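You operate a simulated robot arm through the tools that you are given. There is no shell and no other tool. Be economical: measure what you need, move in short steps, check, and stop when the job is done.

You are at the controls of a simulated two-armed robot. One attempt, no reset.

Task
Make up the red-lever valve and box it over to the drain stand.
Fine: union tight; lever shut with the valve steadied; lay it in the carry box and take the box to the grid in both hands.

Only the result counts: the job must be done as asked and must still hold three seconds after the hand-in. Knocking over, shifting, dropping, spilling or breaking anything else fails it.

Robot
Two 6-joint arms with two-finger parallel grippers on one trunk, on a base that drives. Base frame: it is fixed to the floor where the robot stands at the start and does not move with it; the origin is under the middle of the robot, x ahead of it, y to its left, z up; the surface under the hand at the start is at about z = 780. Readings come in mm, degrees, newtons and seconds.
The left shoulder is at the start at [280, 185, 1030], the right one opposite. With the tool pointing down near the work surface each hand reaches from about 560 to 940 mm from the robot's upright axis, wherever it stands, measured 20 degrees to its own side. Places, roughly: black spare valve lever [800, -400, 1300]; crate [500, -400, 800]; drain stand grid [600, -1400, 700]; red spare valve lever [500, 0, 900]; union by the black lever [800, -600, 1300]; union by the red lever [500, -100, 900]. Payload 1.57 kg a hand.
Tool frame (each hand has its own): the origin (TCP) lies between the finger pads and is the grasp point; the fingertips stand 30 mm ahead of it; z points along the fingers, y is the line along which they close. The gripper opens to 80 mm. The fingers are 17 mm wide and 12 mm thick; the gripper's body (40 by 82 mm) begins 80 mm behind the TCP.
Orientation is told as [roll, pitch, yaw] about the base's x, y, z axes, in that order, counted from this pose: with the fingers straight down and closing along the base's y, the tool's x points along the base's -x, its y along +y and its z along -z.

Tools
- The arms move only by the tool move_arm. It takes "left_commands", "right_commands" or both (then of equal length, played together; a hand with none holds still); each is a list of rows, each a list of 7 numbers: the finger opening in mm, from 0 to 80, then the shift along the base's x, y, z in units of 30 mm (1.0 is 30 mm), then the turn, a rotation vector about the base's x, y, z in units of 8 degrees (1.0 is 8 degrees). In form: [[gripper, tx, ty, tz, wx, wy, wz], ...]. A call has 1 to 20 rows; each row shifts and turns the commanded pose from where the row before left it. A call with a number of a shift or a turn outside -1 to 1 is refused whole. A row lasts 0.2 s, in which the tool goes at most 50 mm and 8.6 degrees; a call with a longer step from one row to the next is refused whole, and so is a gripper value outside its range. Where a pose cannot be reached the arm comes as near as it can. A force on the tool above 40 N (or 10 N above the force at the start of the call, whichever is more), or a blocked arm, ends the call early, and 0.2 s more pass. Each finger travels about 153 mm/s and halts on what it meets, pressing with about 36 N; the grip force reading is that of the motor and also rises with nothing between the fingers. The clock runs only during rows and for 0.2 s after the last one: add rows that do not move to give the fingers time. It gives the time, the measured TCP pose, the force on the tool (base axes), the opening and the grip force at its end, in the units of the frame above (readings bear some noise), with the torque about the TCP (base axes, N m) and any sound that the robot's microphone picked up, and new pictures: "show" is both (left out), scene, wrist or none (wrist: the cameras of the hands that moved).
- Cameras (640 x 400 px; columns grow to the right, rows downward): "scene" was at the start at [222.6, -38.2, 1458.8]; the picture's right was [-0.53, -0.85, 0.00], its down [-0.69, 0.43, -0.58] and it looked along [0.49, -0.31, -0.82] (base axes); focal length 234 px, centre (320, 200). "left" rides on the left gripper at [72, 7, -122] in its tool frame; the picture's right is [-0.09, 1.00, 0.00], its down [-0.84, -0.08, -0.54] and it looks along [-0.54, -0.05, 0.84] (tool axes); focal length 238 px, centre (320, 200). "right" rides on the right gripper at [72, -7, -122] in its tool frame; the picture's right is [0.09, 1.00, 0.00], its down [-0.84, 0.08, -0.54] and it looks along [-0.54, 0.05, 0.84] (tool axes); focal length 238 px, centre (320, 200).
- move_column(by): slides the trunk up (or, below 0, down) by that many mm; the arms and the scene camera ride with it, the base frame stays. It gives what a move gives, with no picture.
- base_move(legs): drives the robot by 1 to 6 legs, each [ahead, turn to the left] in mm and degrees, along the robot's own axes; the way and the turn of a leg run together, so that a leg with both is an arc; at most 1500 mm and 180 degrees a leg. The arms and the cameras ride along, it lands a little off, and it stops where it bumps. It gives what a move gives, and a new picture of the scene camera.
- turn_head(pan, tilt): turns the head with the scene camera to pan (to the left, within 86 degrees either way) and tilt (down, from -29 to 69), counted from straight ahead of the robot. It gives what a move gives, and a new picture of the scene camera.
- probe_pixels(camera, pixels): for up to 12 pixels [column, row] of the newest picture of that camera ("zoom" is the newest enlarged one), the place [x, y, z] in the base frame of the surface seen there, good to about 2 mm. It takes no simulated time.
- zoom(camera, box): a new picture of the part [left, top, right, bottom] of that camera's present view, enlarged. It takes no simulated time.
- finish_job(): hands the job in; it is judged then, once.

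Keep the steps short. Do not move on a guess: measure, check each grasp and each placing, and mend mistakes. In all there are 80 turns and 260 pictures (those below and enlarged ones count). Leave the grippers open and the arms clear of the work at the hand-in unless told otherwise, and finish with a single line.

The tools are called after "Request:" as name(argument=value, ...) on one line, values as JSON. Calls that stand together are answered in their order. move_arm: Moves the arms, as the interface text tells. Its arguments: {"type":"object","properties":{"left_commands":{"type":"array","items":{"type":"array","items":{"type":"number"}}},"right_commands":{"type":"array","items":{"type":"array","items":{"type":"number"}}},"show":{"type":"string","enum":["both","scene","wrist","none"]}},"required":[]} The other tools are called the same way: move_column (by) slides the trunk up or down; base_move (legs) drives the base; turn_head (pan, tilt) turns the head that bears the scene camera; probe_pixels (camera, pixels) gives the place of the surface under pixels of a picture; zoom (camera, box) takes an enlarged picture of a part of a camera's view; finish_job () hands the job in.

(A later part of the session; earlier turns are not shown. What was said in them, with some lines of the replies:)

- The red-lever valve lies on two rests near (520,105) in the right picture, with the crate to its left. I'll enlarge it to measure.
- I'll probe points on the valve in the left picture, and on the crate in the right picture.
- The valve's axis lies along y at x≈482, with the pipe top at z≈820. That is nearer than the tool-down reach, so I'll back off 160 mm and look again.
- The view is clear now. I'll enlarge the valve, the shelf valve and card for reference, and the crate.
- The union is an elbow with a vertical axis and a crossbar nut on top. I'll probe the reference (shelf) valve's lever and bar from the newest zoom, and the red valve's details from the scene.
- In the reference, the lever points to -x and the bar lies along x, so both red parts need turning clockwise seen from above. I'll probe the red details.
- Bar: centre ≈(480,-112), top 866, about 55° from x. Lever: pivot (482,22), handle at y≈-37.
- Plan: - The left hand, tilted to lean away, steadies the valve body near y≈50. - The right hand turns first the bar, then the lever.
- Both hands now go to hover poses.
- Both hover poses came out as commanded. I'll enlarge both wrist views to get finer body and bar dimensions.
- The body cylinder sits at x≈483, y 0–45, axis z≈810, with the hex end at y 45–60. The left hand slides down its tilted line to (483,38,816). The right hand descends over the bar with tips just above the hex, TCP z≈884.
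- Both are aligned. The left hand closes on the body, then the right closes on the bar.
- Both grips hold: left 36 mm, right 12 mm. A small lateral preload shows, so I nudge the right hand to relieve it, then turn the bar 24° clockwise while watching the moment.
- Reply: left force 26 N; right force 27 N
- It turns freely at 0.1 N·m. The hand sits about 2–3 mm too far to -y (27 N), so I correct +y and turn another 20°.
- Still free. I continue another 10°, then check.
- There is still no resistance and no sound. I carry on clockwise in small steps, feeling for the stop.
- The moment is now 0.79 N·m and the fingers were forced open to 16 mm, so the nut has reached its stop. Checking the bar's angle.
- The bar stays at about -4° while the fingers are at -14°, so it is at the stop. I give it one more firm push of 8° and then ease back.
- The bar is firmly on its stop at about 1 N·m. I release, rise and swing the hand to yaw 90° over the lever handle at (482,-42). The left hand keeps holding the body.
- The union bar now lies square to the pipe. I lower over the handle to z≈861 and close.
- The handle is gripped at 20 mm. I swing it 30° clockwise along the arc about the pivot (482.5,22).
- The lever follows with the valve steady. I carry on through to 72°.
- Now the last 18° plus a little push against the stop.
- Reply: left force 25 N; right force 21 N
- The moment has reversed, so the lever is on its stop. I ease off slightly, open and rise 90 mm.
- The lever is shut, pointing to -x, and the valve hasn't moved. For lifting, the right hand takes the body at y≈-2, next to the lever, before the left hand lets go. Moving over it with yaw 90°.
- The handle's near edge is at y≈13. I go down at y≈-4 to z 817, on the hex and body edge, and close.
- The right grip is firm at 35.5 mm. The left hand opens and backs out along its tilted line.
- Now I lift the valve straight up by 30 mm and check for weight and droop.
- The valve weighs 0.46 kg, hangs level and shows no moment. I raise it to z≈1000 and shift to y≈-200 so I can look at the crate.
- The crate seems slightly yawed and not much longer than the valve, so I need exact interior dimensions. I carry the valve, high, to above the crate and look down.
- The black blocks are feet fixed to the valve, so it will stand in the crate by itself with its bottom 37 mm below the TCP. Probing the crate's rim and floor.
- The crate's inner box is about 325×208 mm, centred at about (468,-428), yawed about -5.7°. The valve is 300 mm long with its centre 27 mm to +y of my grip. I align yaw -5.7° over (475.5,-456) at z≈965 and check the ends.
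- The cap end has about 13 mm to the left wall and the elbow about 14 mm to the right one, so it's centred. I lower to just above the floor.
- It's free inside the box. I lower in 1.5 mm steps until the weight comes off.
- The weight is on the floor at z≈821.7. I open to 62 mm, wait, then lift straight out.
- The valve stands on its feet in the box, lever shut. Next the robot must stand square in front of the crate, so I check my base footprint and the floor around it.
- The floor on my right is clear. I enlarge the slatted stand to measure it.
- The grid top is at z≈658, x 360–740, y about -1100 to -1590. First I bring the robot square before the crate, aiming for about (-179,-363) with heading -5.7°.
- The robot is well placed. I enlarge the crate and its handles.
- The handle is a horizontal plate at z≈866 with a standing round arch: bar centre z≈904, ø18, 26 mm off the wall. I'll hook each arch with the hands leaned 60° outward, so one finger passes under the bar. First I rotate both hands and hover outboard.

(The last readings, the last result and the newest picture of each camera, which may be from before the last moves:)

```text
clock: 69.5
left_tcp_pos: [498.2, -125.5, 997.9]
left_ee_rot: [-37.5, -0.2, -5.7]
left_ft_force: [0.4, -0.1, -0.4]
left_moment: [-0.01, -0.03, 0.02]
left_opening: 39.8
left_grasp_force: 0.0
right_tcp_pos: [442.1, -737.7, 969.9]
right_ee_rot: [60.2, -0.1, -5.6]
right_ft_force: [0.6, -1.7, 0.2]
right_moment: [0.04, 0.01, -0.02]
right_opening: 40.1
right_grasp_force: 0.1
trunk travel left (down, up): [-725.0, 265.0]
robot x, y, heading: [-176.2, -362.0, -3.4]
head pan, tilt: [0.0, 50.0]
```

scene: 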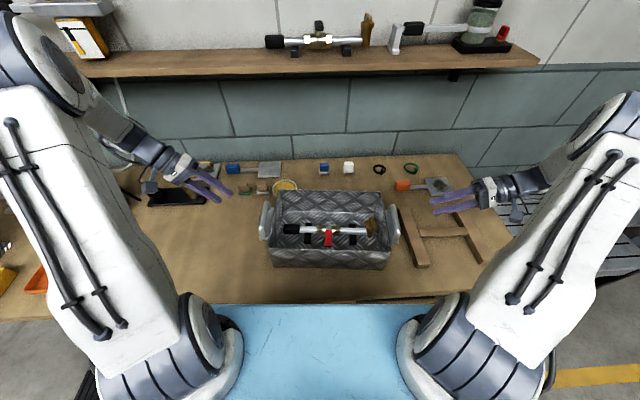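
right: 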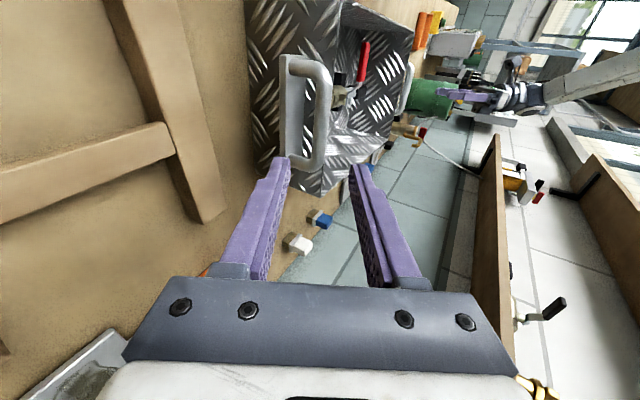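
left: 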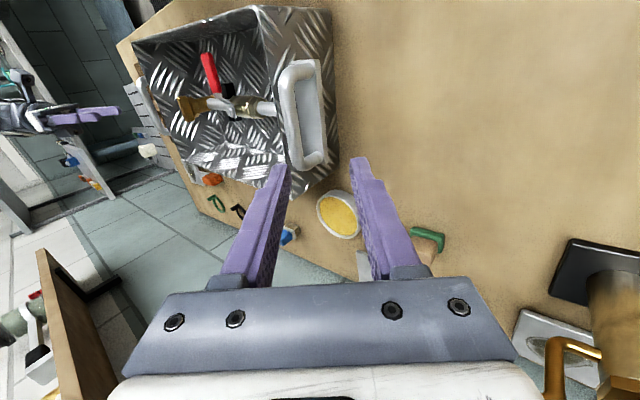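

Now measuring the right arch from the right camera, while the left finishes its roll.

Request:
probe_pixels(camera="right", pixels=[[310, 65], [325, 75], [326, 110], [322, 150], [308, 165], [320, 110], [330, 110], [290, 60], [300, 100], [292, 130], [288, 168], [340, 60]])

Request:
move_arm(left_commands=[[40, 0, 0, -0.3, -0.933, 0.093, 0], [40, 0, 0, -0.3, -0.933, 0.093, 0], [40, 0, 0, -0.3, -0.933, 0.093, 0], [40, 0, 0, 0, 0, 0, 0]], show="wrist")

```text
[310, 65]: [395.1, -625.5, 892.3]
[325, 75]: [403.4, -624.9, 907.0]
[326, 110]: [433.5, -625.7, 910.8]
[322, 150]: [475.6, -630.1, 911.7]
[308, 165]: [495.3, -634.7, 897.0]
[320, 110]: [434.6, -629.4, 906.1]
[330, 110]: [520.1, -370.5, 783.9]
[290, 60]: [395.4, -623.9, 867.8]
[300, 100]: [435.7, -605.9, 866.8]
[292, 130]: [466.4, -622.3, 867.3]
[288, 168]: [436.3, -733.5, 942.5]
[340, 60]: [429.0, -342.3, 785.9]
```

```text
clock: 70.5
left_tcp_pos: [499.3, -126.6, 968.9]
left_ee_rot: [-60.0, -0.1, -5.7]
left_ft_force: [-0.5, 0.9, 1.0]
left_moment: [-0.02, 0.03, -0.01]
left_opening: 39.9
left_grasp_force: 0.1
right_tcp_pos: [441.8, -736.1, 968.9]
right_ee_rot: [60.0, 0.0, -5.6]
right_ft_force: [0.1, -0.3, -0.1]
right_moment: [-0.02, 0.01, 0.02]
right_opening: 40.1
right_grasp_force: 0.0
trunk travel left (down, up): [-725.0, 265.0]
robot x, y, heading: [-176.5, -365.1, -3.5]
head pan, tilt: [0.0, 50.0]
```

left: 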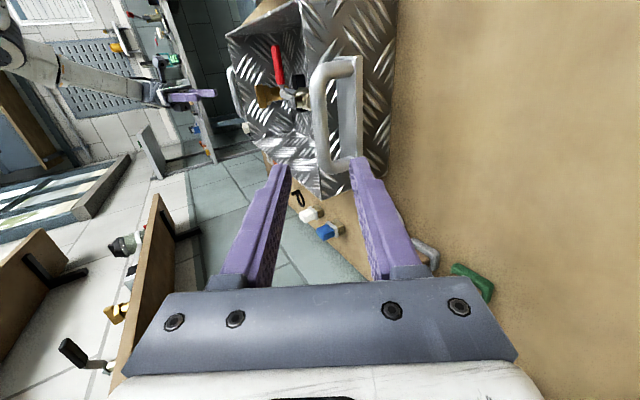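

Request:
probe_pixels(camera="left", pixels=[[318, 100], [322, 100], [316, 130], [320, 130], [323, 85], [335, 68], [350, 62], [348, 166], [328, 155], [345, 110], [357, 110], [360, 75]])

Request:
zoom(camera="left", box=[280, 40, 408, 190])

```text
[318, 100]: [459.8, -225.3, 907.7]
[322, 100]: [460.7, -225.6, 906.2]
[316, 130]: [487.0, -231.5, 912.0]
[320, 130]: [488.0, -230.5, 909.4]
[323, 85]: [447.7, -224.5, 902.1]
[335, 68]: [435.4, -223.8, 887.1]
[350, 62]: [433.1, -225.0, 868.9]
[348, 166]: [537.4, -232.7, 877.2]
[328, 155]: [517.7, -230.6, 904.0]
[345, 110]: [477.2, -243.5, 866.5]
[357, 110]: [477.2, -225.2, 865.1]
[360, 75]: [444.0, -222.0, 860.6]
```

```text
2.67 times, centred on (344, 115) of left
```

zoom: 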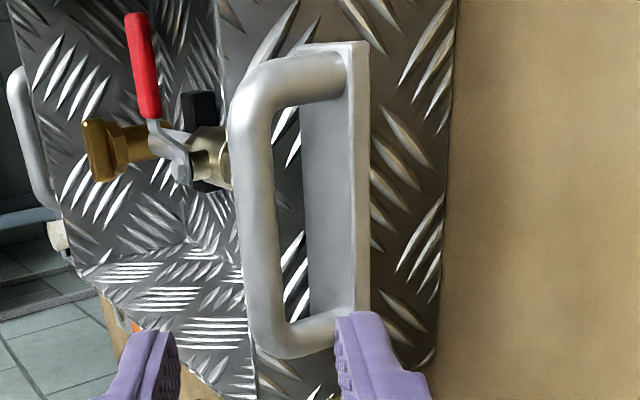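

Bar centres: left (487,-237,904), right (445,-622,904). With a 30 mm opening I advance three quarters of the way and check alignment.

Request:
move_arm(left_commands=[[30, -0.0475, -0.43, -0.236, 0, 0, 0], [30, -0.0475, -0.43, -0.236, 0, 0, 0], [30, -0.0475, -0.43, -0.236, 0, 0, 0], [30, -0.0475, -0.43, -0.236, 0, 0, 0], [30, -0.0475, -0.43, -0.236, 0, 0, 0], [30, 0, 0, 0, 0, 0, 0]], right_commands=[[30, 0.0096, 0.434, -0.236, 0, 0, 0], [30, 0.0096, 0.434, -0.236, 0, 0, 0], [30, 0.0096, 0.434, -0.236, 0, 0, 0], [30, 0.0096, 0.434, -0.236, 0, 0, 0], [30, 0.0096, 0.434, -0.236, 0, 0, 0], [30, 0, 0, 0, 0, 0, 0]])

```text
clock: 71.9
left_tcp_pos: [492.4, -191.6, 934.6]
left_ee_rot: [-59.9, -0.2, -5.7]
left_ft_force: [-0.5, 0.8, 0.1]
left_moment: [0.01, -0.03, 0.0]
left_opening: 29.9
left_grasp_force: 0.0
right_tcp_pos: [444.6, -672.1, 933.7]
right_ee_rot: [60.0, 0.0, -5.6]
right_ft_force: [-0.4, -0.1, -0.7]
right_moment: [0.03, 0.02, -0.01]
right_opening: 30.0
right_grasp_force: 0.0
trunk travel left (down, up): [-725.0, 265.0]
robot x, y, heading: [-175.8, -368.5, -3.3]
head pan, tilt: [0.0, 50.0]
```

scene: 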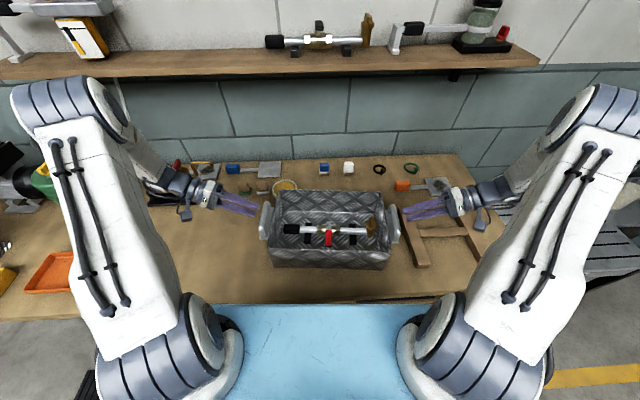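
right: 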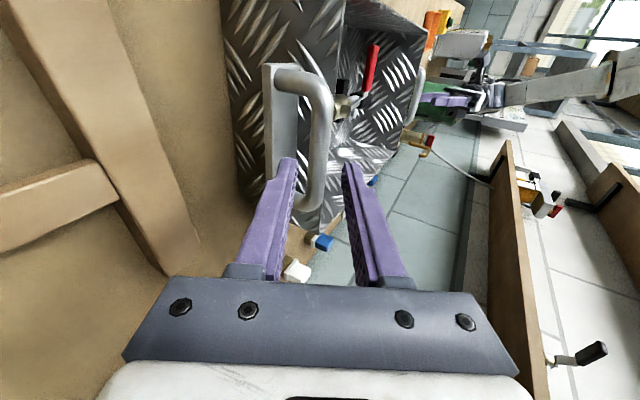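
left: 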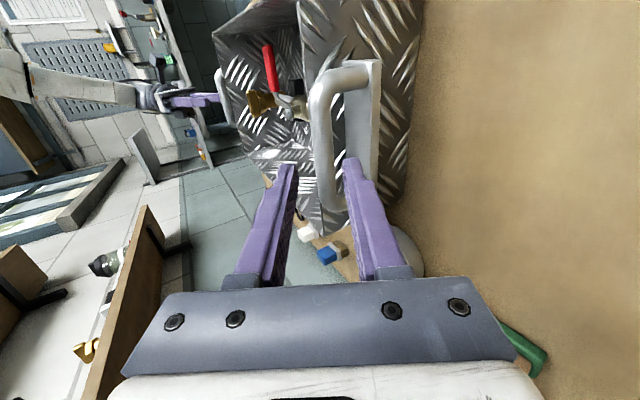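

Both arches sit between the fingers. I go the remaining ~44 mm slowly.

Request:
move_arm(left_commands=[[30, -0.03, -0.25, -0.16, 0, 0, 0], [30, -0.03, -0.25, -0.16, 0, 0, 0], [30, -0.03, -0.25, -0.16, 0, 0, 0], [30, -0.03, -0.25, -0.16, 0, 0, 0], [30, -0.03, -0.25, -0.16, 0, 0, 0], [30, 0, 0, 0, 0, 0, 0]], right_commands=[[30, -0.004, 0.274, -0.154, 0, 0, 0], [30, -0.004, 0.274, -0.154, 0, 0, 0], [30, -0.004, 0.274, -0.154, 0, 0, 0], [30, -0.004, 0.274, -0.154, 0, 0, 0], [30, -0.004, 0.274, -0.154, 0, 0, 0], [30, 0, 0, 0, 0, 0, 0]], show="wrist")

Request:
zoom(camera="left", box=[240, 80, 432, 230])

Request:
zoom(camera="right", box=[220, 80, 412, 230])

```text
clock: 73.3
left_tcp_pos: [486.8, -228.9, 908.2]
left_ee_rot: [-59.8, -0.1, -5.7]
left_ft_force: [0.2, 0.1, -0.1]
left_moment: [0.02, -0.04, 0.01]
left_opening: 30.2
left_grasp_force: 0.1
right_tcp_pos: [443.9, -632.8, 910.9]
right_ee_rot: [60.0, 0.1, -5.6]
right_ft_force: [-1.4, -1.1, 0.4]
right_moment: [0.01, -0.02, 0.02]
right_opening: 30.0
right_grasp_force: 0.1
trunk travel left (down, up): [-725.0, 265.0]
robot x, y, heading: [-173.4, -362.1, -3.5]
head pan, tilt: [0.0, 50.0]
```

right: 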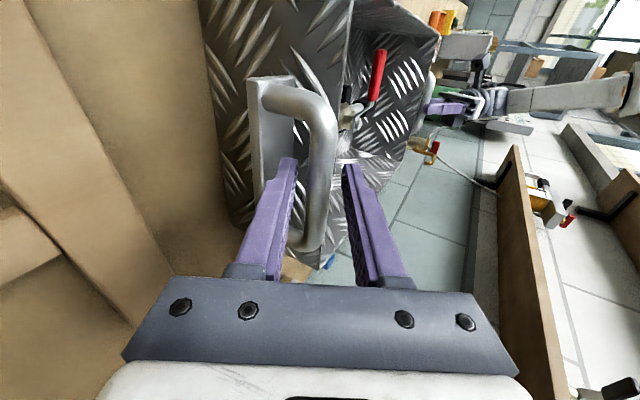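
left: 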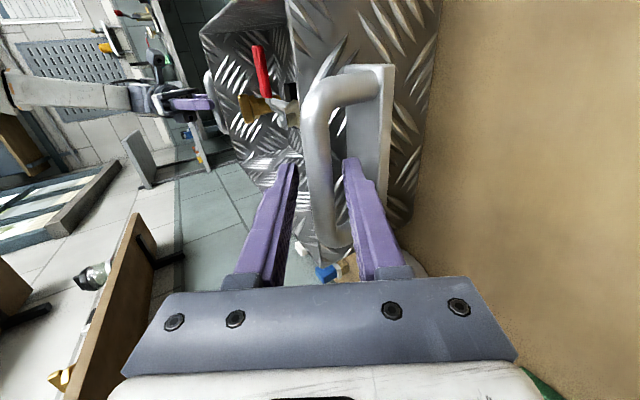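

```text
2.67 times, centred on (336, 155) of left
```

zoom: 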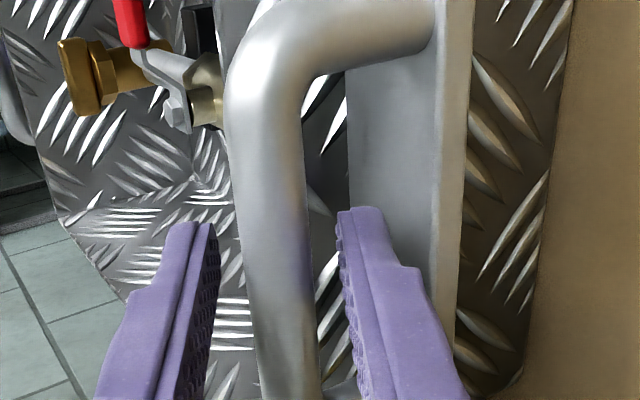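

```text
2.67 times, centred on (316, 155) of right
```

zoom: 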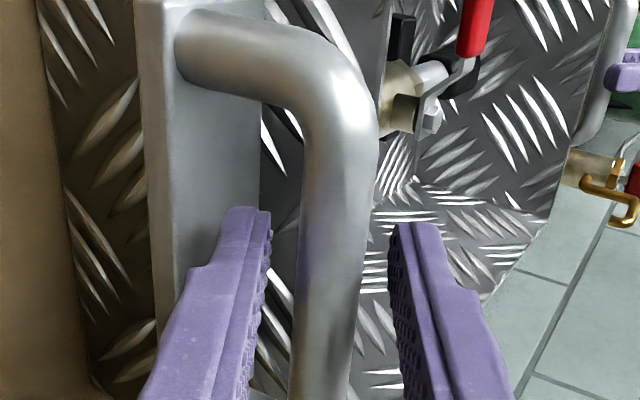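

Both bars lie between the pads with no contact. I close both hands together.

Request:
move_arm(left_commands=[[22, 0, 0, 0, 0, 0, 0], [16, 0, 0, 0, 0, 0, 0], [0, 0, 0, 0, 0, 0, 0], [0, 0, 0, 0, 0, 0, 0], [0, 0, 0, 0, 0, 0, 0]], right_commands=[[22, 0, 0, 0, 0, 0, 0], [16, 0, 0, 0, 0, 0, 0], [0, 0, 0, 0, 0, 0, 0], [0, 0, 0, 0, 0, 0, 0], [0, 0, 0, 0, 0, 0, 0]], show="wrist")

```text
clock: 74.5
left_tcp_pos: [487.6, -228.3, 907.9]
left_ee_rot: [-59.8, -0.2, -5.7]
left_ft_force: [0.8, 7.8, -0.2]
left_moment: [0.16, 0.35, -0.32]
left_opening: 15.8
left_grasp_force: 31.0
right_tcp_pos: [445.5, -632.4, 909.7]
right_ee_rot: [59.9, 0.1, -5.6]
right_ft_force: [-1.1, -7.0, -0.2]
right_moment: [-0.06, 0.14, 0.43]
right_opening: 15.6
right_grasp_force: 31.1
trunk travel left (down, up): [-725.0, 265.0]
robot x, y, heading: [-171.6, -363.7, -3.3]
head pan, tilt: [0.0, 50.0]
```

right: 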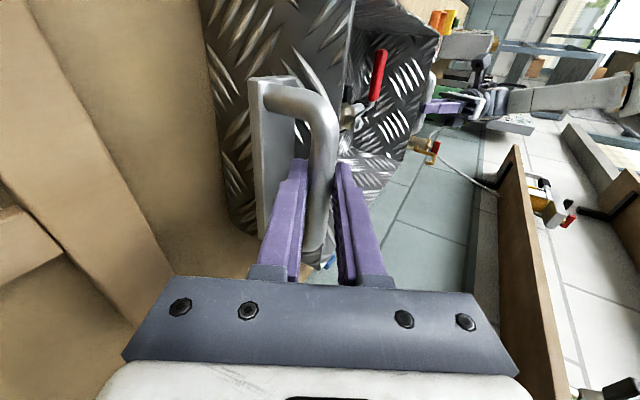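
left: 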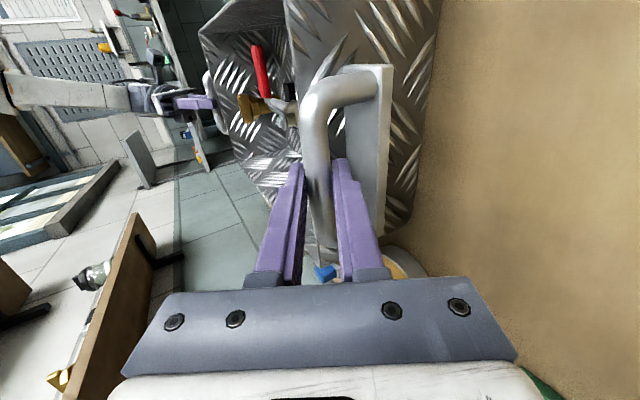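

Both grips are on the 16 mm bars. I lift slightly with the trunk, keeping both hands exactly in step.

Request:
move_column(by=40)

Request:
zoom(camera="scene", box=[200, 160, 456, 320])

```text
clock: 75.3
left_tcp_pos: [489.2, -229.0, 948.2]
left_ee_rot: [-59.9, -0.1, -5.7]
left_ft_force: [1.1, 9.2, -8.5]
left_moment: [0.05, 0.1, 0.04]
left_opening: 15.3
left_grasp_force: 31.3
right_tcp_pos: [446.0, -632.4, 950.4]
right_ee_rot: [59.9, 0.0, -5.7]
right_ft_force: [-1.1, -9.2, -8.4]
right_moment: [-0.14, -0.04, 0.04]
right_opening: 15.3
right_grasp_force: 31.7
trunk travel left (down, up): [-765.0, 225.0]
robot x, y, heading: [-173.3, -362.8, -3.1]
head pan, tilt: [0.0, 50.0]
```

```text
2.50 times, centred on (328, 240) of scene
```

zoom: 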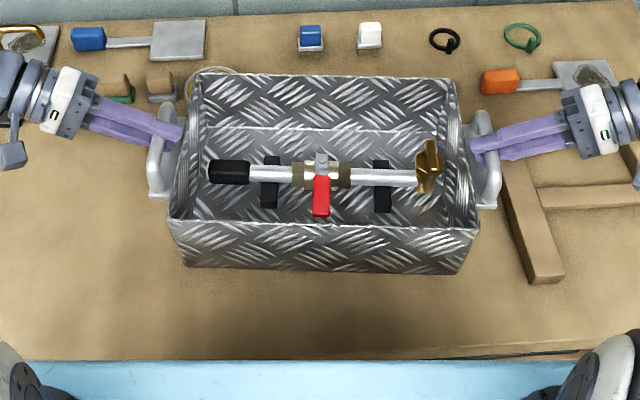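

It lifts level at 8.5 N a hand (about 1.7 kg in all), with the valve settled. I raise 90 mm more and look to the right for driving room.

Request:
move_column(by=90)

Request:
turn_head(pan=-80, tilt=35)

Request:
probe_pixels(camera="scene", pixels=[[250, 150], [300, 100], [400, 105], [480, 110], [550, 110], [320, 170], [440, 170], [330, 260], [450, 250], [220, 180], [260, 190], [480, 300]])

```text
clock: 76.5
left_tcp_pos: [488.8, -229.5, 1039.4]
left_ee_rot: [-59.8, -0.1, -5.7]
left_ft_force: [1.6, 13.5, -9.0]
left_moment: [0.08, 0.12, 0.05]
left_opening: 15.9
left_grasp_force: 31.5
right_tcp_pos: [444.5, -633.6, 1040.5]
right_ee_rot: [60.0, 0.0, -5.7]
right_ft_force: [-1.8, -13.0, -10.0]
right_moment: [-0.14, -0.04, 0.07]
right_opening: 15.9
right_grasp_force: 30.7
trunk travel left (down, up): [-855.0, 135.0]
robot x, y, heading: [-173.1, -362.0, -3.4]
head pan, tilt: [0.0, 50.0]
```

```text
clock: 78.1
left_tcp_pos: [489.4, -228.5, 1039.5]
left_ee_rot: [-59.9, -0.1, -5.7]
left_ft_force: [1.6, 14.7, -8.3]
left_moment: [0.13, 0.1, 0.05]
left_opening: 15.5
left_grasp_force: 31.8
right_tcp_pos: [444.5, -632.6, 1040.5]
right_ee_rot: [59.8, 0.0, -5.8]
right_ft_force: [-2.0, -13.5, -8.5]
right_moment: [-0.18, -0.05, 0.09]
right_opening: 15.5
right_grasp_force: 30.9
trunk travel left (down, up): [-855.0, 135.0]
robot x, y, heading: [-174.0, -366.8, -3.3]
head pan, tilt: [-80.0, 35.0]
```

scene: 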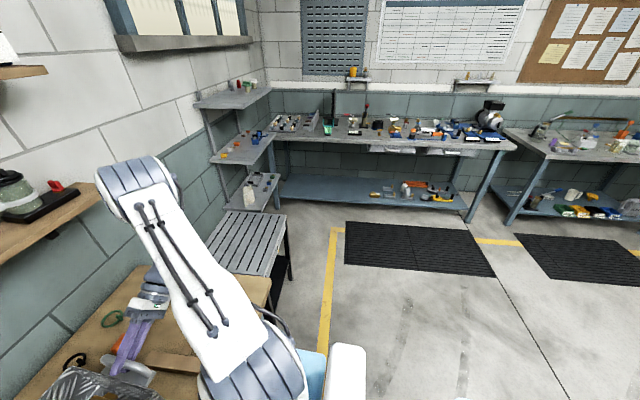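

```text
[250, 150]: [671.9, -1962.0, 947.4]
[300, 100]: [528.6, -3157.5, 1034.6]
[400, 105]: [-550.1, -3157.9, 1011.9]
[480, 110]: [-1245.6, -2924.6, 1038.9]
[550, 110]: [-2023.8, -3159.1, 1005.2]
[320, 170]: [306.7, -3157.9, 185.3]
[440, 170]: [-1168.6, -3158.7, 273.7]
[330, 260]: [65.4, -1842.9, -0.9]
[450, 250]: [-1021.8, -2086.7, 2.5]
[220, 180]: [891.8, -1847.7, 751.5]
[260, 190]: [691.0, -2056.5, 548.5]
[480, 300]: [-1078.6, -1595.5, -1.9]
```

Room is ample: the wall benches begin near y≈-2550. I back off 100, turn right, drive 965 along the bench, then turn to face the grid.

Request:
base_move(legs=[[-100, 0], [0, -86.5], [965, 0]])

```text
clock: 87.5
left_tcp_pos: [-20.4, -1971.8, 1038.8]
left_ee_rot: [-59.8, -0.1, -89.2]
left_ft_force: [11.9, 0.1, -9.0]
left_moment: [0.13, -0.17, 0.09]
left_opening: 15.5
left_grasp_force: 31.3
right_tcp_pos: [-425.4, -1972.8, 1040.4]
right_ee_rot: [59.8, 0.1, -89.2]
right_ft_force: [-12.3, 0.4, -9.4]
right_moment: [-0.08, 0.14, 0.02]
right_opening: 15.6
right_grasp_force: 31.6
trunk travel left (down, up): [-855.0, 135.0]
robot x, y, heading: [-229.9, -1331.1, -86.9]
head pan, tilt: [-80.0, 35.0]
```

scene: 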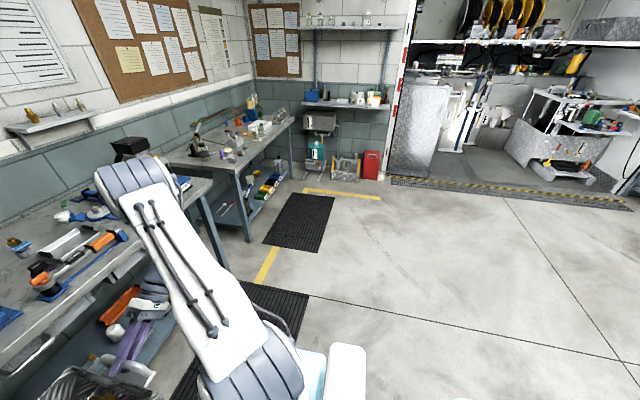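

On track, grip steady. I turn left 88° to face the grid and look ahead.

Request:
base_move(legs=[[0, 88]])

Request:
turn_head(pan=0, tilt=50)

```text
clock: 91.6
left_tcp_pos: [426.8, -1155.7, 1039.5]
left_ee_rot: [-59.8, -0.1, -2.4]
left_ft_force: [-0.5, 0.4, -8.3]
left_moment: [0.06, 0.13, 0.05]
left_opening: 15.3
left_grasp_force: 31.3
right_tcp_pos: [403.3, -1561.3, 1039.7]
right_ee_rot: [59.8, -0.1, -2.5]
right_ft_force: [-0.3, -0.6, -9.0]
right_moment: [-0.13, 0.0, 0.03]
right_opening: 15.5
right_grasp_force: 31.4
trunk travel left (down, up): [-855.0, 135.0]
robot x, y, heading: [-223.6, -1327.2, -0.3]
head pan, tilt: [-80.0, 35.0]
```

scene: 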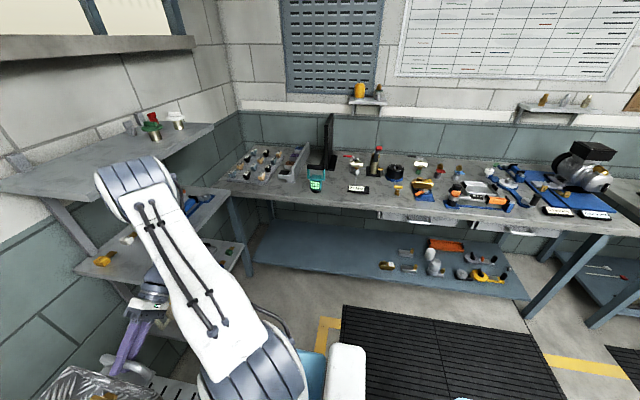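

```text
clock: 93.1
left_tcp_pos: [425.8, -1156.8, 1039.5]
left_ee_rot: [-59.8, -0.1, -2.5]
left_ft_force: [0.8, -0.9, -7.4]
left_moment: [0.05, 0.16, 0.02]
left_opening: 15.5
left_grasp_force: 31.1
right_tcp_pos: [403.8, -1560.9, 1039.9]
right_ee_rot: [59.9, 0.0, -2.5]
right_ft_force: [0.2, 0.9, -9.1]
right_moment: [-0.1, -0.05, 0.08]
right_opening: 15.5
right_grasp_force: 31.5
trunk travel left (down, up): [-855.0, 135.0]
robot x, y, heading: [-231.0, -1329.6, -0.1]
head pan, tilt: [0.0, 50.0]
```

scene: 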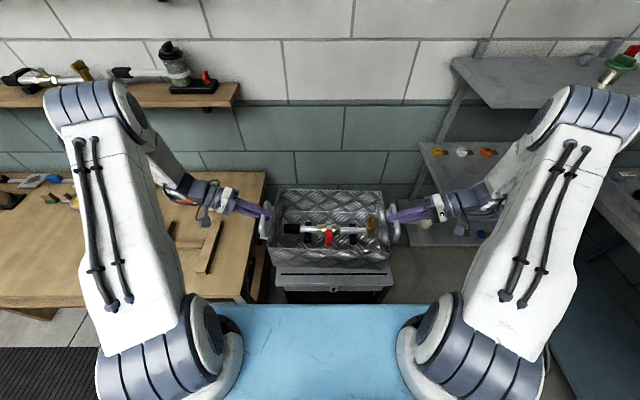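

The crate is above the stand. I measure the stand's visible edges and check side clearances.

Request:
zoom(camera="scene", box=[220, 170, 444, 310])

Request:
probe_pixels(camera="scene", pixels=[[278, 273], [335, 274], [390, 274], [284, 290], [386, 290], [262, 260], [258, 180], [393, 255], [402, 240], [430, 245], [268, 190], [250, 290]])

```text
2.86 times, centred on (332, 240) of scene
```

zoom: 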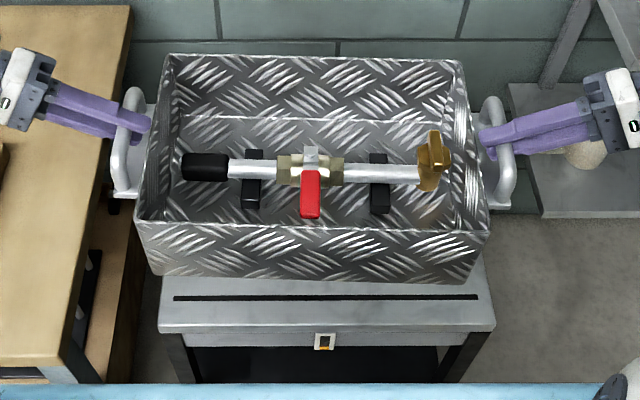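

```text
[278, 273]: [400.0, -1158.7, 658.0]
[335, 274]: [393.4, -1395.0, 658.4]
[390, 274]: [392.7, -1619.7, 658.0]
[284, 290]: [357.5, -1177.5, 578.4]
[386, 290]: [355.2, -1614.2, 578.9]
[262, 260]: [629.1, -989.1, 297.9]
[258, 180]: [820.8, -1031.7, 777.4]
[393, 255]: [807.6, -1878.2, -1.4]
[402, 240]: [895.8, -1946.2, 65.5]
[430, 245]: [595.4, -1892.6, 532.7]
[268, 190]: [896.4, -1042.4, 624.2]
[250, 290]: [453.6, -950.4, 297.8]
```

The stand spans y -1158 to -1620, x 357–750, and the bench end is at y≈-1040. I shift both hands 27 mm to -y to centre the crate, then drive 130 ahead.

Request:
move_arm(left_commands=[[0, 0, -0.15, 0, 0, 0, 0], [0, 0, -0.15, 0, 0, 0, 0], [0, 0, -0.15, 0, 0, 0, 0], [0, 0, -0.15, 0, 0, 0, 0], [0, 0, -0.15, 0, 0, 0, 0], [0, 0, -0.15, 0, 0, 0, 0]], right_commands=[[0, 0, -0.15, 0, 0, 0, 0], [0, 0, -0.15, 0, 0, 0, 0], [0, 0, -0.15, 0, 0, 0, 0], [0, 0, -0.15, 0, 0, 0, 0], [0, 0, -0.15, 0, 0, 0, 0], [0, 0, -0.15, 0, 0, 0, 0]], show="none")

Request:
base_move(legs=[[130, 0]])

```text
clock: 94.5
left_tcp_pos: [424.1, -1183.6, 1039.5]
left_ee_rot: [-59.7, 0.0, -2.5]
left_ft_force: [1.1, 1.2, -8.5]
left_moment: [0.19, 0.09, 0.06]
left_opening: 15.7
left_grasp_force: 31.5
right_tcp_pos: [403.5, -1588.1, 1039.0]
right_ee_rot: [59.8, 0.0, -2.5]
right_ft_force: [-1.6, -1.5, -8.7]
right_moment: [-0.05, 0.02, 0.18]
right_opening: 15.3
right_grasp_force: 31.1
trunk travel left (down, up): [-855.0, 135.0]
robot x, y, heading: [-229.5, -1328.4, 0.0]
head pan, tilt: [0.0, 50.0]
```

```text
clock: 95.8
left_tcp_pos: [556.3, -1182.5, 1038.4]
left_ee_rot: [-59.8, -0.1, -2.4]
left_ft_force: [1.0, 7.0, -8.0]
left_moment: [0.12, 0.06, 0.25]
left_opening: 15.6
left_grasp_force: 31.1
right_tcp_pos: [534.4, -1587.8, 1038.8]
right_ee_rot: [59.9, 0.0, -2.4]
right_ft_force: [-1.1, -7.9, -8.0]
right_moment: [-0.18, 0.06, 0.22]
right_opening: 15.7
right_grasp_force: 31.4
trunk travel left (down, up): [-855.0, 135.0]
robot x, y, heading: [-101.0, -1331.3, 0.2]
head pan, tilt: [0.0, 50.0]
```

scene: 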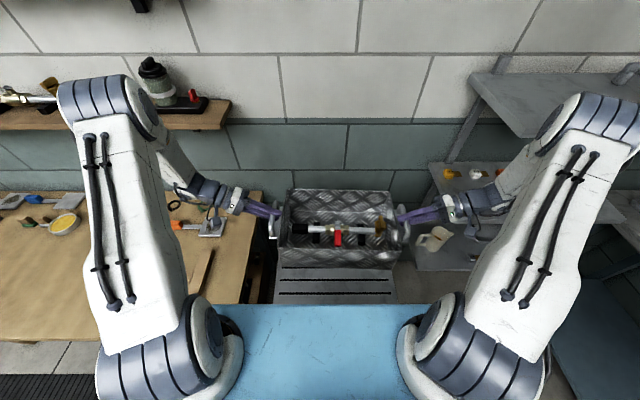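

The crate is centred over the grid at about (545,-1385). Before lowering I check the right arm's distance to the shelves and the left arm's to the bench.

Request:
probe_pixels(camera="scene", pixels=[[525, 165], [570, 105], [590, 110], [500, 200], [480, 85], [530, 130], [435, 180], [420, 262], [465, 265], [190, 190], [250, 195], [100, 90]])

Request:
zoom(camera="scene", box=[400, 50, 640, 290])

```text
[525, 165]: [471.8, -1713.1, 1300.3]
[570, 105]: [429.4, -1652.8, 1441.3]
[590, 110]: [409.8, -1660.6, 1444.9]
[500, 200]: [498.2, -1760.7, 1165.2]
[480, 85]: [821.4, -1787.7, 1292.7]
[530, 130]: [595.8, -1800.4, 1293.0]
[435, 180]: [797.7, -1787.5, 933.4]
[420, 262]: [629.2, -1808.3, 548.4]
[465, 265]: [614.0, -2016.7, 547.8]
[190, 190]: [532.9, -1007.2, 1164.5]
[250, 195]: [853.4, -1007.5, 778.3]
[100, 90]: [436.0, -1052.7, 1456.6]
```

```text
1.67 times, centred on (520, 170) of scene
```

zoom: 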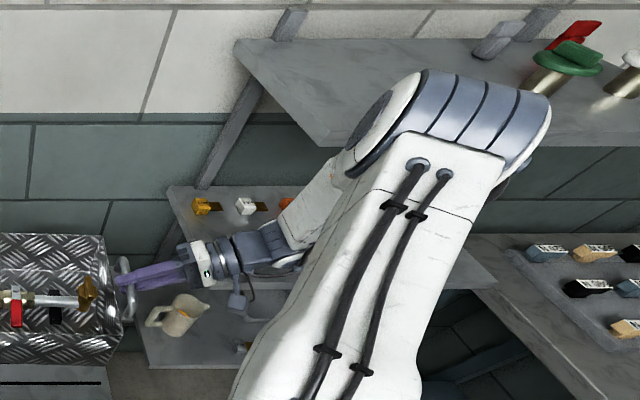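

Request:
probe_pixels(camera="zoom", pixels=[[175, 195], [185, 230], [480, 280], [440, 265], [250, 262], [235, 300], [330, 150], [310, 220], [290, 262], [270, 245], [350, 145], [180, 330]])

```text
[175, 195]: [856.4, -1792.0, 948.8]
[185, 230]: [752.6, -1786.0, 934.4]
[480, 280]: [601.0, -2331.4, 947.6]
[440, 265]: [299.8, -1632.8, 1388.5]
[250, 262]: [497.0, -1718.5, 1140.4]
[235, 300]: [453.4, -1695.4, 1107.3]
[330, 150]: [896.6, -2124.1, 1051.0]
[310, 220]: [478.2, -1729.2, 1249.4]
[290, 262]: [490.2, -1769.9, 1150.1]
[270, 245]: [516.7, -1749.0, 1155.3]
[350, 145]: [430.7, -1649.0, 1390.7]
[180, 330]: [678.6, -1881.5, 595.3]
```

The right wrist would pass close to the shelf corner (x≈595, y≈-1787, z≈948). I back off 55 mm and shift the crate 12 mm left. It stays well on the grid and the wrist clears.

Request:
base_move(legs=[[-55, 0]])

Request:
move_arm(left_commands=[[0, 0, 0.13, 0, 0, 0, 0], [0, 0, 0.13, 0, 0, 0, 0], [0, 0, 0.13, 0, 0, 0, 0]], right_commands=[[0, 0, 0.13, 0, 0, 0, 0], [0, 0, 0.13, 0, 0, 0, 0], [0, 0, 0.13, 0, 0, 0, 0]], show="none")

Request:
move_column(by=-130)

Request:
turn_head(pan=-15, tilt=50)

```text
clock: 96.7
left_tcp_pos: [499.6, -1181.5, 1038.0]
left_ee_rot: [-59.8, -0.1, -2.3]
left_ft_force: [0.6, -0.7, -8.5]
left_moment: [0.07, 0.13, -0.05]
left_opening: 15.5
left_grasp_force: 31.2
right_tcp_pos: [479.7, -1587.8, 1039.7]
right_ee_rot: [59.8, 0.1, -2.3]
right_ft_force: [-1.0, 1.0, -8.7]
right_moment: [-0.03, -0.03, 0.18]
right_opening: 15.1
right_grasp_force: 31.4
trunk travel left (down, up): [-855.0, 135.0]
robot x, y, heading: [-153.5, -1326.0, 0.0]
head pan, tilt: [0.0, 50.0]
```

scene: 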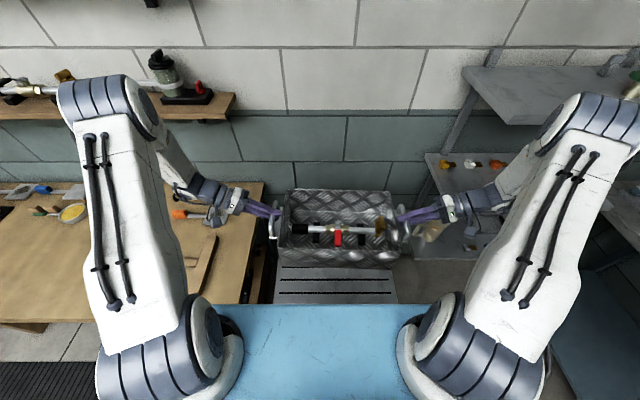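

```text
clock: 97.5
left_tcp_pos: [499.8, -1169.9, 1039.1]
left_ee_rot: [-59.8, -0.1, -2.3]
left_ft_force: [-0.5, 0.1, -8.2]
left_moment: [0.17, 0.09, 0.01]
left_opening: 15.3
left_grasp_force: 31.6
right_tcp_pos: [479.7, -1575.3, 1039.0]
right_ee_rot: [59.8, 0.0, -2.4]
right_ft_force: [0.4, -0.1, -8.5]
right_moment: [0.04, -0.04, -0.03]
right_opening: 15.7
right_grasp_force: 31.5
trunk travel left (down, up): [-855.0, 135.0]
robot x, y, heading: [-153.8, -1327.2, 0.0]
head pan, tilt: [0.0, 50.0]
```

```text
clock: 99.1
left_tcp_pos: [500.0, -1170.4, 908.8]
left_ee_rot: [-59.8, -0.2, -2.3]
left_ft_force: [-1.0, 4.4, -8.6]
left_moment: [0.08, 0.26, -0.19]
left_opening: 15.6
left_grasp_force: 31.5
right_tcp_pos: [478.1, -1574.8, 910.1]
right_ee_rot: [59.8, 0.0, -2.4]
right_ft_force: [-0.1, -4.0, -8.7]
right_moment: [-0.1, -0.17, -0.08]
right_opening: 15.6
right_grasp_force: 31.2
trunk travel left (down, up): [-725.0, 265.0]
robot x, y, heading: [-152.2, -1326.7, -0.3]
head pan, tilt: [0.0, 50.0]
```

```text
clock: 99.9
left_tcp_pos: [499.7, -1169.8, 909.3]
left_ee_rot: [-59.9, -0.2, -2.3]
left_ft_force: [-0.6, 6.3, -8.6]
left_moment: [0.08, 0.21, -0.15]
left_opening: 15.5
left_grasp_force: 31.4
right_tcp_pos: [479.3, -1576.3, 908.7]
right_ee_rot: [59.8, 0.0, -2.4]
right_ft_force: [0.9, -5.3, -8.1]
right_moment: [-0.08, -0.13, -0.09]
right_opening: 15.6
right_grasp_force: 31.4
trunk travel left (down, up): [-725.0, 265.0]
robot x, y, heading: [-151.1, -1328.5, -0.1]
head pan, tilt: [-15.0, 50.0]
```

scene: 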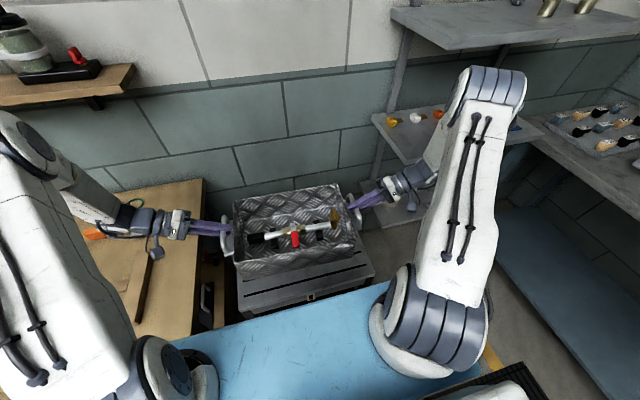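

All is clear so far, with the box bottom at about 780. I lower 75 more and check the left wrist against the bench edge.

Request:
move_column(by=-75)

Request:
turn_head(pan=5, tilt=55)

Request:
zoom(camera="scene", box=[150, 130, 470, 330])

```text
clock: 101.0
left_tcp_pos: [500.3, -1169.6, 834.2]
left_ee_rot: [-59.8, -0.1, -2.2]
left_ft_force: [-0.4, 7.0, -8.6]
left_moment: [0.14, 0.25, -0.08]
left_opening: 15.4
left_grasp_force: 31.4
right_tcp_pos: [479.4, -1576.5, 833.5]
right_ee_rot: [59.9, 0.0, -2.4]
right_ft_force: [-0.5, -7.5, -8.3]
right_moment: [-0.14, -0.11, -0.07]
right_opening: 15.5
right_grasp_force: 31.1
trunk travel left (down, up): [-650.0, 340.0]
robot x, y, heading: [-153.4, -1330.8, 0.1]
head pan, tilt: [-15.0, 50.0]
```

```text
clock: 101.8
left_tcp_pos: [500.4, -1170.0, 834.1]
left_ee_rot: [-59.8, -0.1, -2.3]
left_ft_force: [0.9, 8.3, -8.9]
left_moment: [0.11, 0.22, -0.08]
left_opening: 15.5
left_grasp_force: 30.9
right_tcp_pos: [479.6, -1575.4, 834.6]
right_ee_rot: [59.9, 0.0, -2.3]
right_ft_force: [-0.6, -8.9, -8.0]
right_moment: [-0.09, -0.08, 0.02]
right_opening: 15.7
right_grasp_force: 31.5
trunk travel left (down, up): [-650.0, 340.0]
robot x, y, heading: [-151.1, -1327.2, 0.1]
head pan, tilt: [5.0, 55.0]
```

scene: 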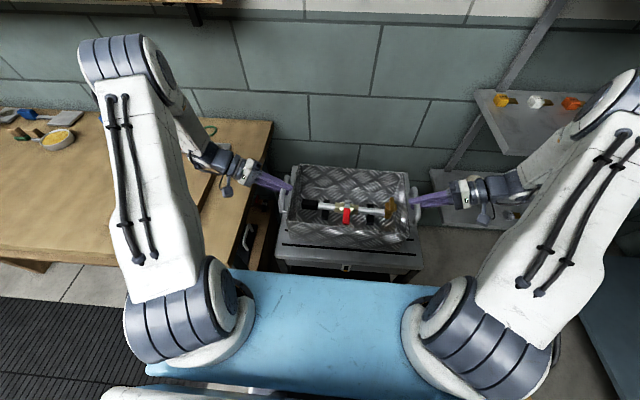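

```text
2.00 times, centred on (310, 230) of scene
```

zoom: 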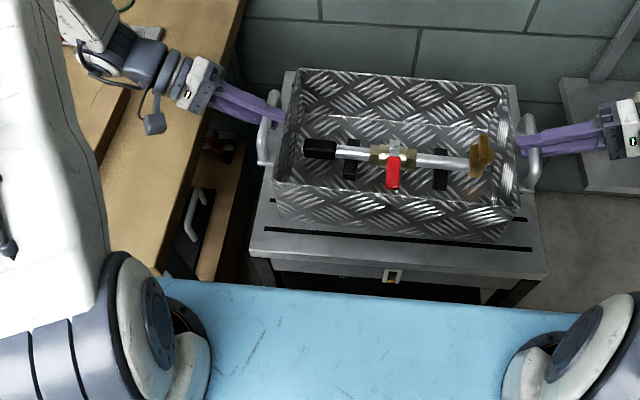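

Request:
probe_pixels(camera="zoom", pixels=[[155, 125], [152, 132], [150, 70], [130, 75], [180, 90], [195, 100], [155, 105], [215, 110], [235, 40], [170, 230], [230, 60], [110, 60]])

```text
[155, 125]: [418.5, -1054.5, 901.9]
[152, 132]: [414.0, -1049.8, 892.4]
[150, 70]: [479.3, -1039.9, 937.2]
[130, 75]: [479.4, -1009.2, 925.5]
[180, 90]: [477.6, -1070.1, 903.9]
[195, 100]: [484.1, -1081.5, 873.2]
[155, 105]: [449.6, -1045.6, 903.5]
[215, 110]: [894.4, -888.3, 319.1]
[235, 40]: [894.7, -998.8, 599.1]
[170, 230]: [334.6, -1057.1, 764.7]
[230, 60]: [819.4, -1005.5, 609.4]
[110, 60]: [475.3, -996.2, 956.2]
```

The left wrist parts over the bench are at z≥870 and will end at about 845 at lowest, against the bench at 778. That's safe. I lower 41, then feel for the grid.

Request:
move_column(by=-41)

Request:
move_column(by=-4)

```text
clock: 102.7
left_tcp_pos: [501.5, -1170.9, 792.7]
left_ee_rot: [-59.7, -0.1, -2.3]
left_ft_force: [0.3, 10.0, -8.4]
left_moment: [0.11, 0.11, -0.01]
left_opening: 15.6
left_grasp_force: 31.5
right_tcp_pos: [479.7, -1575.1, 793.0]
right_ee_rot: [59.9, 0.0, -2.3]
right_ft_force: [-0.3, -9.4, -8.8]
right_moment: [-0.17, -0.05, 0.0]
right_opening: 15.8
right_grasp_force: 31.2
trunk travel left (down, up): [-609.0, 381.0]
robot x, y, heading: [-152.1, -1328.6, -0.3]
head pan, tilt: [5.0, 55.0]
```

```text
clock: 103.2
left_tcp_pos: [501.0, -1170.2, 789.2]
left_ee_rot: [-59.7, -0.1, -2.3]
left_ft_force: [1.2, 9.1, -8.8]
left_moment: [0.14, 0.12, 0.05]
left_opening: 15.7
left_grasp_force: 31.3
right_tcp_pos: [480.5, -1575.2, 791.0]
right_ee_rot: [59.7, -0.2, -2.3]
right_ft_force: [-0.2, -10.2, -5.0]
right_moment: [-0.02, 0.06, 0.25]
right_opening: 15.9
right_grasp_force: 31.2
trunk travel left (down, up): [-605.0, 385.0]
robot x, y, heading: [-154.4, -1328.4, -0.2]
head pan, tilt: [5.0, 55.0]
```

The right end is just touching. Two more millimetres.

Request:
move_column(by=-2)

```text
clock: 103.7
left_tcp_pos: [500.5, -1170.5, 789.6]
left_ee_rot: [-59.9, -0.2, -2.3]
left_ft_force: [4.2, 14.4, 1.7]
left_moment: [0.05, 0.55, -0.54]
left_opening: 15.8
left_grasp_force: 31.3
right_tcp_pos: [479.5, -1576.2, 789.6]
right_ee_rot: [60.0, -0.3, -2.4]
right_ft_force: [1.3, -12.4, 14.3]
right_moment: [0.11, 0.24, 0.55]
right_opening: 15.4
right_grasp_force: 31.4
trunk travel left (down, up): [-603.0, 387.0]
robot x, y, heading: [-152.4, -1327.9, -0.2]
head pan, tilt: [5.0, 55.0]
```

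The crate is set down. I ease the trunk up 1 mm, open both hands to 30 mm, and withdraw 55 mm along the fingers.

Request:
move_column(by=1)

Request:
move_arm(left_commands=[[22, 0, 0, 0, 0, 0, 0], [30, 0, 0, 0, 0, 0, 0], [30, 0, 0, 0, 0, 0, 0], [30, 0.01, 0.17, 0.1, 0, 0, 0], [30, 0.01, 0.29, 0.167, 0, 0, 0], [30, 0.01, 0.29, 0.167, 0, 0, 0], [30, 0.01, 0.29, 0.167, 0, 0, 0], [30, 0.01, 0.29, 0.167, 0, 0, 0], [30, 0.01, 0.29, 0.167, 0, 0, 0]], right_commands=[[22, 0, 0, 0, 0, 0, 0], [30, 0, 0, 0, 0, 0, 0], [30, 0, 0, 0, 0, 0, 0], [30, -0.01, -0.17, 0.1, 0, 0, 0], [30, -0.01, -0.29, 0.167, 0, 0, 0], [30, -0.01, -0.29, 0.167, 0, 0, 0], [30, -0.01, -0.29, 0.167, 0, 0, 0], [30, -0.01, -0.29, 0.167, 0, 0, 0], [30, -0.01, -0.29, 0.167, 0, 0, 0]])

```text
clock: 104.2
left_tcp_pos: [501.0, -1170.1, 789.0]
left_ee_rot: [-59.7, -0.1, -2.3]
left_ft_force: [4.8, 11.2, 0.3]
left_moment: [0.07, 0.06, 0.08]
left_opening: 15.6
left_grasp_force: 31.2
right_tcp_pos: [480.3, -1575.8, 789.7]
right_ee_rot: [60.0, -0.1, -2.4]
right_ft_force: [3.3, -10.3, 17.8]
right_moment: [0.1, 0.05, 0.17]
right_opening: 15.4
right_grasp_force: 31.0
trunk travel left (down, up): [-604.0, 386.0]
robot x, y, heading: [-151.1, -1329.8, -0.1]
head pan, tilt: [5.0, 55.0]
```

```text
clock: 106.2
left_tcp_pos: [500.6, -1120.8, 815.8]
left_ee_rot: [-59.8, -0.1, -2.3]
left_ft_force: [-0.7, 0.3, -0.6]
left_moment: [0.01, -0.01, -0.01]
left_opening: 30.2
left_grasp_force: 0.0
right_tcp_pos: [478.4, -1623.4, 816.4]
right_ee_rot: [59.8, 0.0, -2.4]
right_ft_force: [0.3, -0.5, 0.4]
right_moment: [-0.02, -0.05, -0.01]
right_opening: 30.0
right_grasp_force: 0.1
trunk travel left (down, up): [-604.0, 386.0]
robot x, y, heading: [-153.6, -1325.6, 0.1]
head pan, tilt: [5.0, 55.0]
```

scene: 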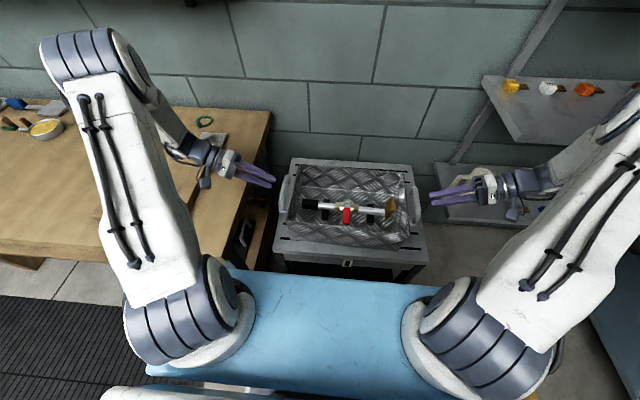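
right: 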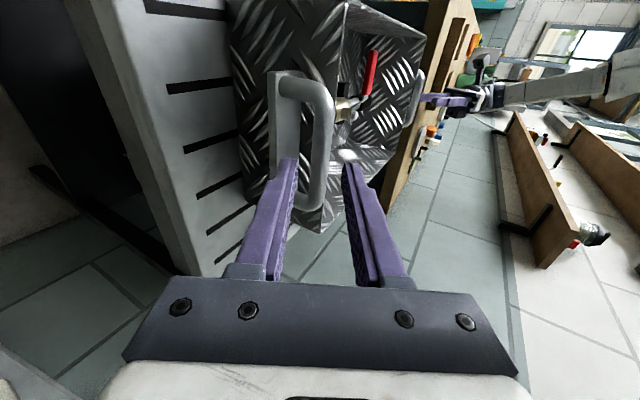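
left: 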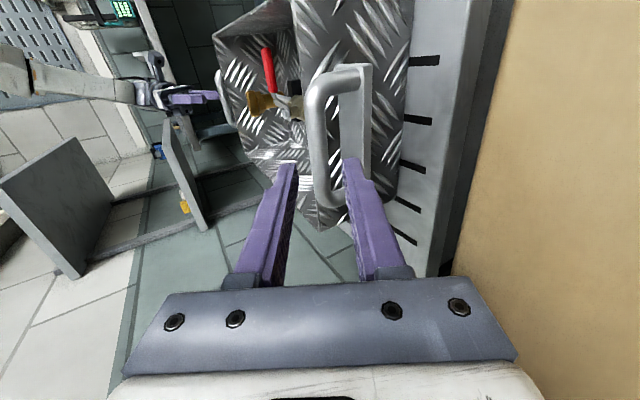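

The crate stands flat on the grid with the valve as placed. I withdraw a bit more, rise and open, then back the base away.

Request:
move_arm(left_commands=[[30, 0, 0.3, 0.2, 0, 0, 0], [30, 0, 0.3, 0.2, 0, 0, 0], [30, 0, 0, 0.6, 0, 0, 0], [30, 0, 0, 0.8, 0, 0, 0], [50, 0, 0, 0.8, 0, 0, 0], [70, 0, 0, 0.8, 0, 0, 0], [70, 0, 0, 0, 0, 0, 0]], right_commands=[[30, 0, -0.3, 0.2, 0, 0, 0], [30, 0, -0.3, 0.2, 0, 0, 0], [30, 0, 0, 0.6, 0, 0, 0], [30, -0.3, 0, 0.8, 0, 0, 0], [50, -0.3, 0, 0.8, 0, 0, 0], [70, -0.3, 0, 0.8, 0, 0, 0], [70, 0, 0, 0, 0, 0, 0]], show="none")

Request:
base_move(legs=[[-200, 0]])

Request:
turn_head(pan=-3, tilt=45)

Request:
zoom(camera="scene", box=[230, 130, 410, 250])

```text
clock: 107.8
left_tcp_pos: [501.7, -1104.1, 918.7]
left_ee_rot: [-59.8, -0.2, -2.3]
left_ft_force: [0.4, -0.1, -0.1]
left_moment: [0.0, 0.01, 0.0]
left_opening: 70.1
left_grasp_force: 0.1
right_tcp_pos: [448.7, -1642.7, 919.0]
right_ee_rot: [59.9, 0.0, -2.3]
right_ft_force: [-0.4, 0.5, 0.2]
right_moment: [0.01, 0.01, 0.01]
right_opening: 69.9
right_grasp_force: 0.1
trunk travel left (down, up): [-604.0, 386.0]
robot x, y, heading: [-153.5, -1326.0, 0.1]
head pan, tilt: [5.0, 55.0]
```

```text
clock: 109.4
left_tcp_pos: [299.8, -1102.0, 917.9]
left_ee_rot: [-59.8, 0.0, -2.1]
left_ft_force: [0.3, 0.6, 0.2]
left_moment: [-0.04, -0.02, -0.01]
left_opening: 70.1
left_grasp_force: 0.0
right_tcp_pos: [251.0, -1640.3, 918.7]
right_ee_rot: [59.9, 0.0, -2.1]
right_ft_force: [0.4, 0.8, 0.0]
right_moment: [-0.01, -0.04, -0.02]
right_opening: 69.9
right_grasp_force: 0.1
trunk travel left (down, up): [-604.0, 386.0]
robot x, y, heading: [-350.8, -1329.3, 0.2]
head pan, tilt: [5.0, 55.0]
```

scene: 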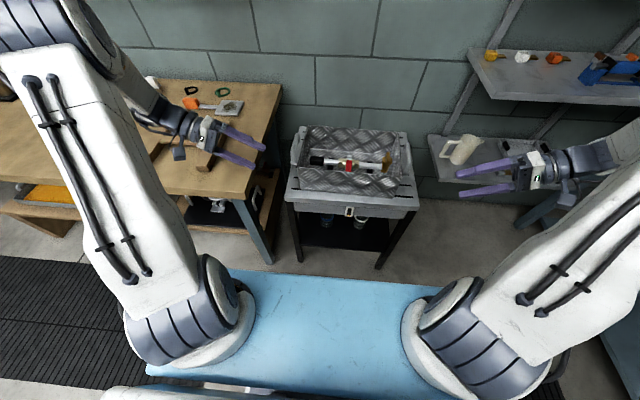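

```text
clock: 110.1
left_tcp_pos: [300.0, -1101.7, 918.4]
left_ee_rot: [-59.9, -0.1, -2.1]
left_ft_force: [-0.2, 0.2, -0.6]
left_moment: [0.04, -0.03, -0.01]
left_opening: 70.1
left_grasp_force: 0.0
right_tcp_pos: [252.1, -1639.5, 918.0]
right_ee_rot: [59.7, -0.1, -2.1]
right_ft_force: [-0.1, 0.6, 0.3]
right_moment: [-0.02, -0.03, 0.02]
right_opening: 69.9
right_grasp_force: 0.1
trunk travel left (down, up): [-604.0, 386.0]
robot x, y, heading: [-354.0, -1328.7, 0.3]
head pan, tilt: [-3.0, 45.0]
```

scene: 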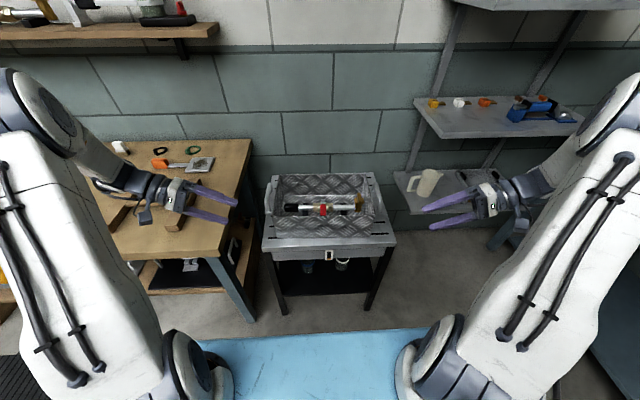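

```text
3.33 times, centred on (320, 190) of scene
```

zoom: 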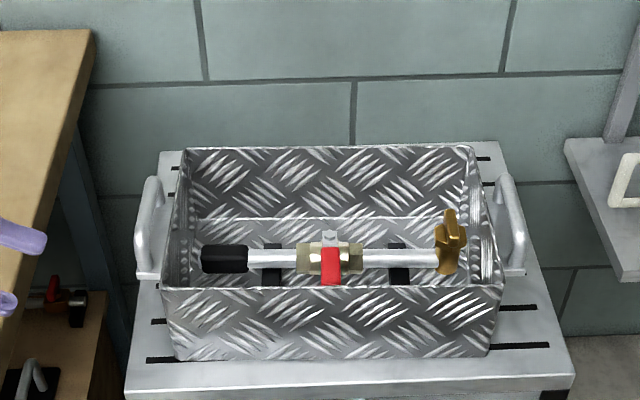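

The crate stands fully on the grid, the valve sits on its feet inside with the lever shut and the union on its stop, and both hands are open and clear. Handing in.

Request:
finish_job()

```text
The job is handed in.
```

The red-lever valve's union is tight and its lever is shut; it is in the carry box on the drain stand grid, and the job has been handed in.
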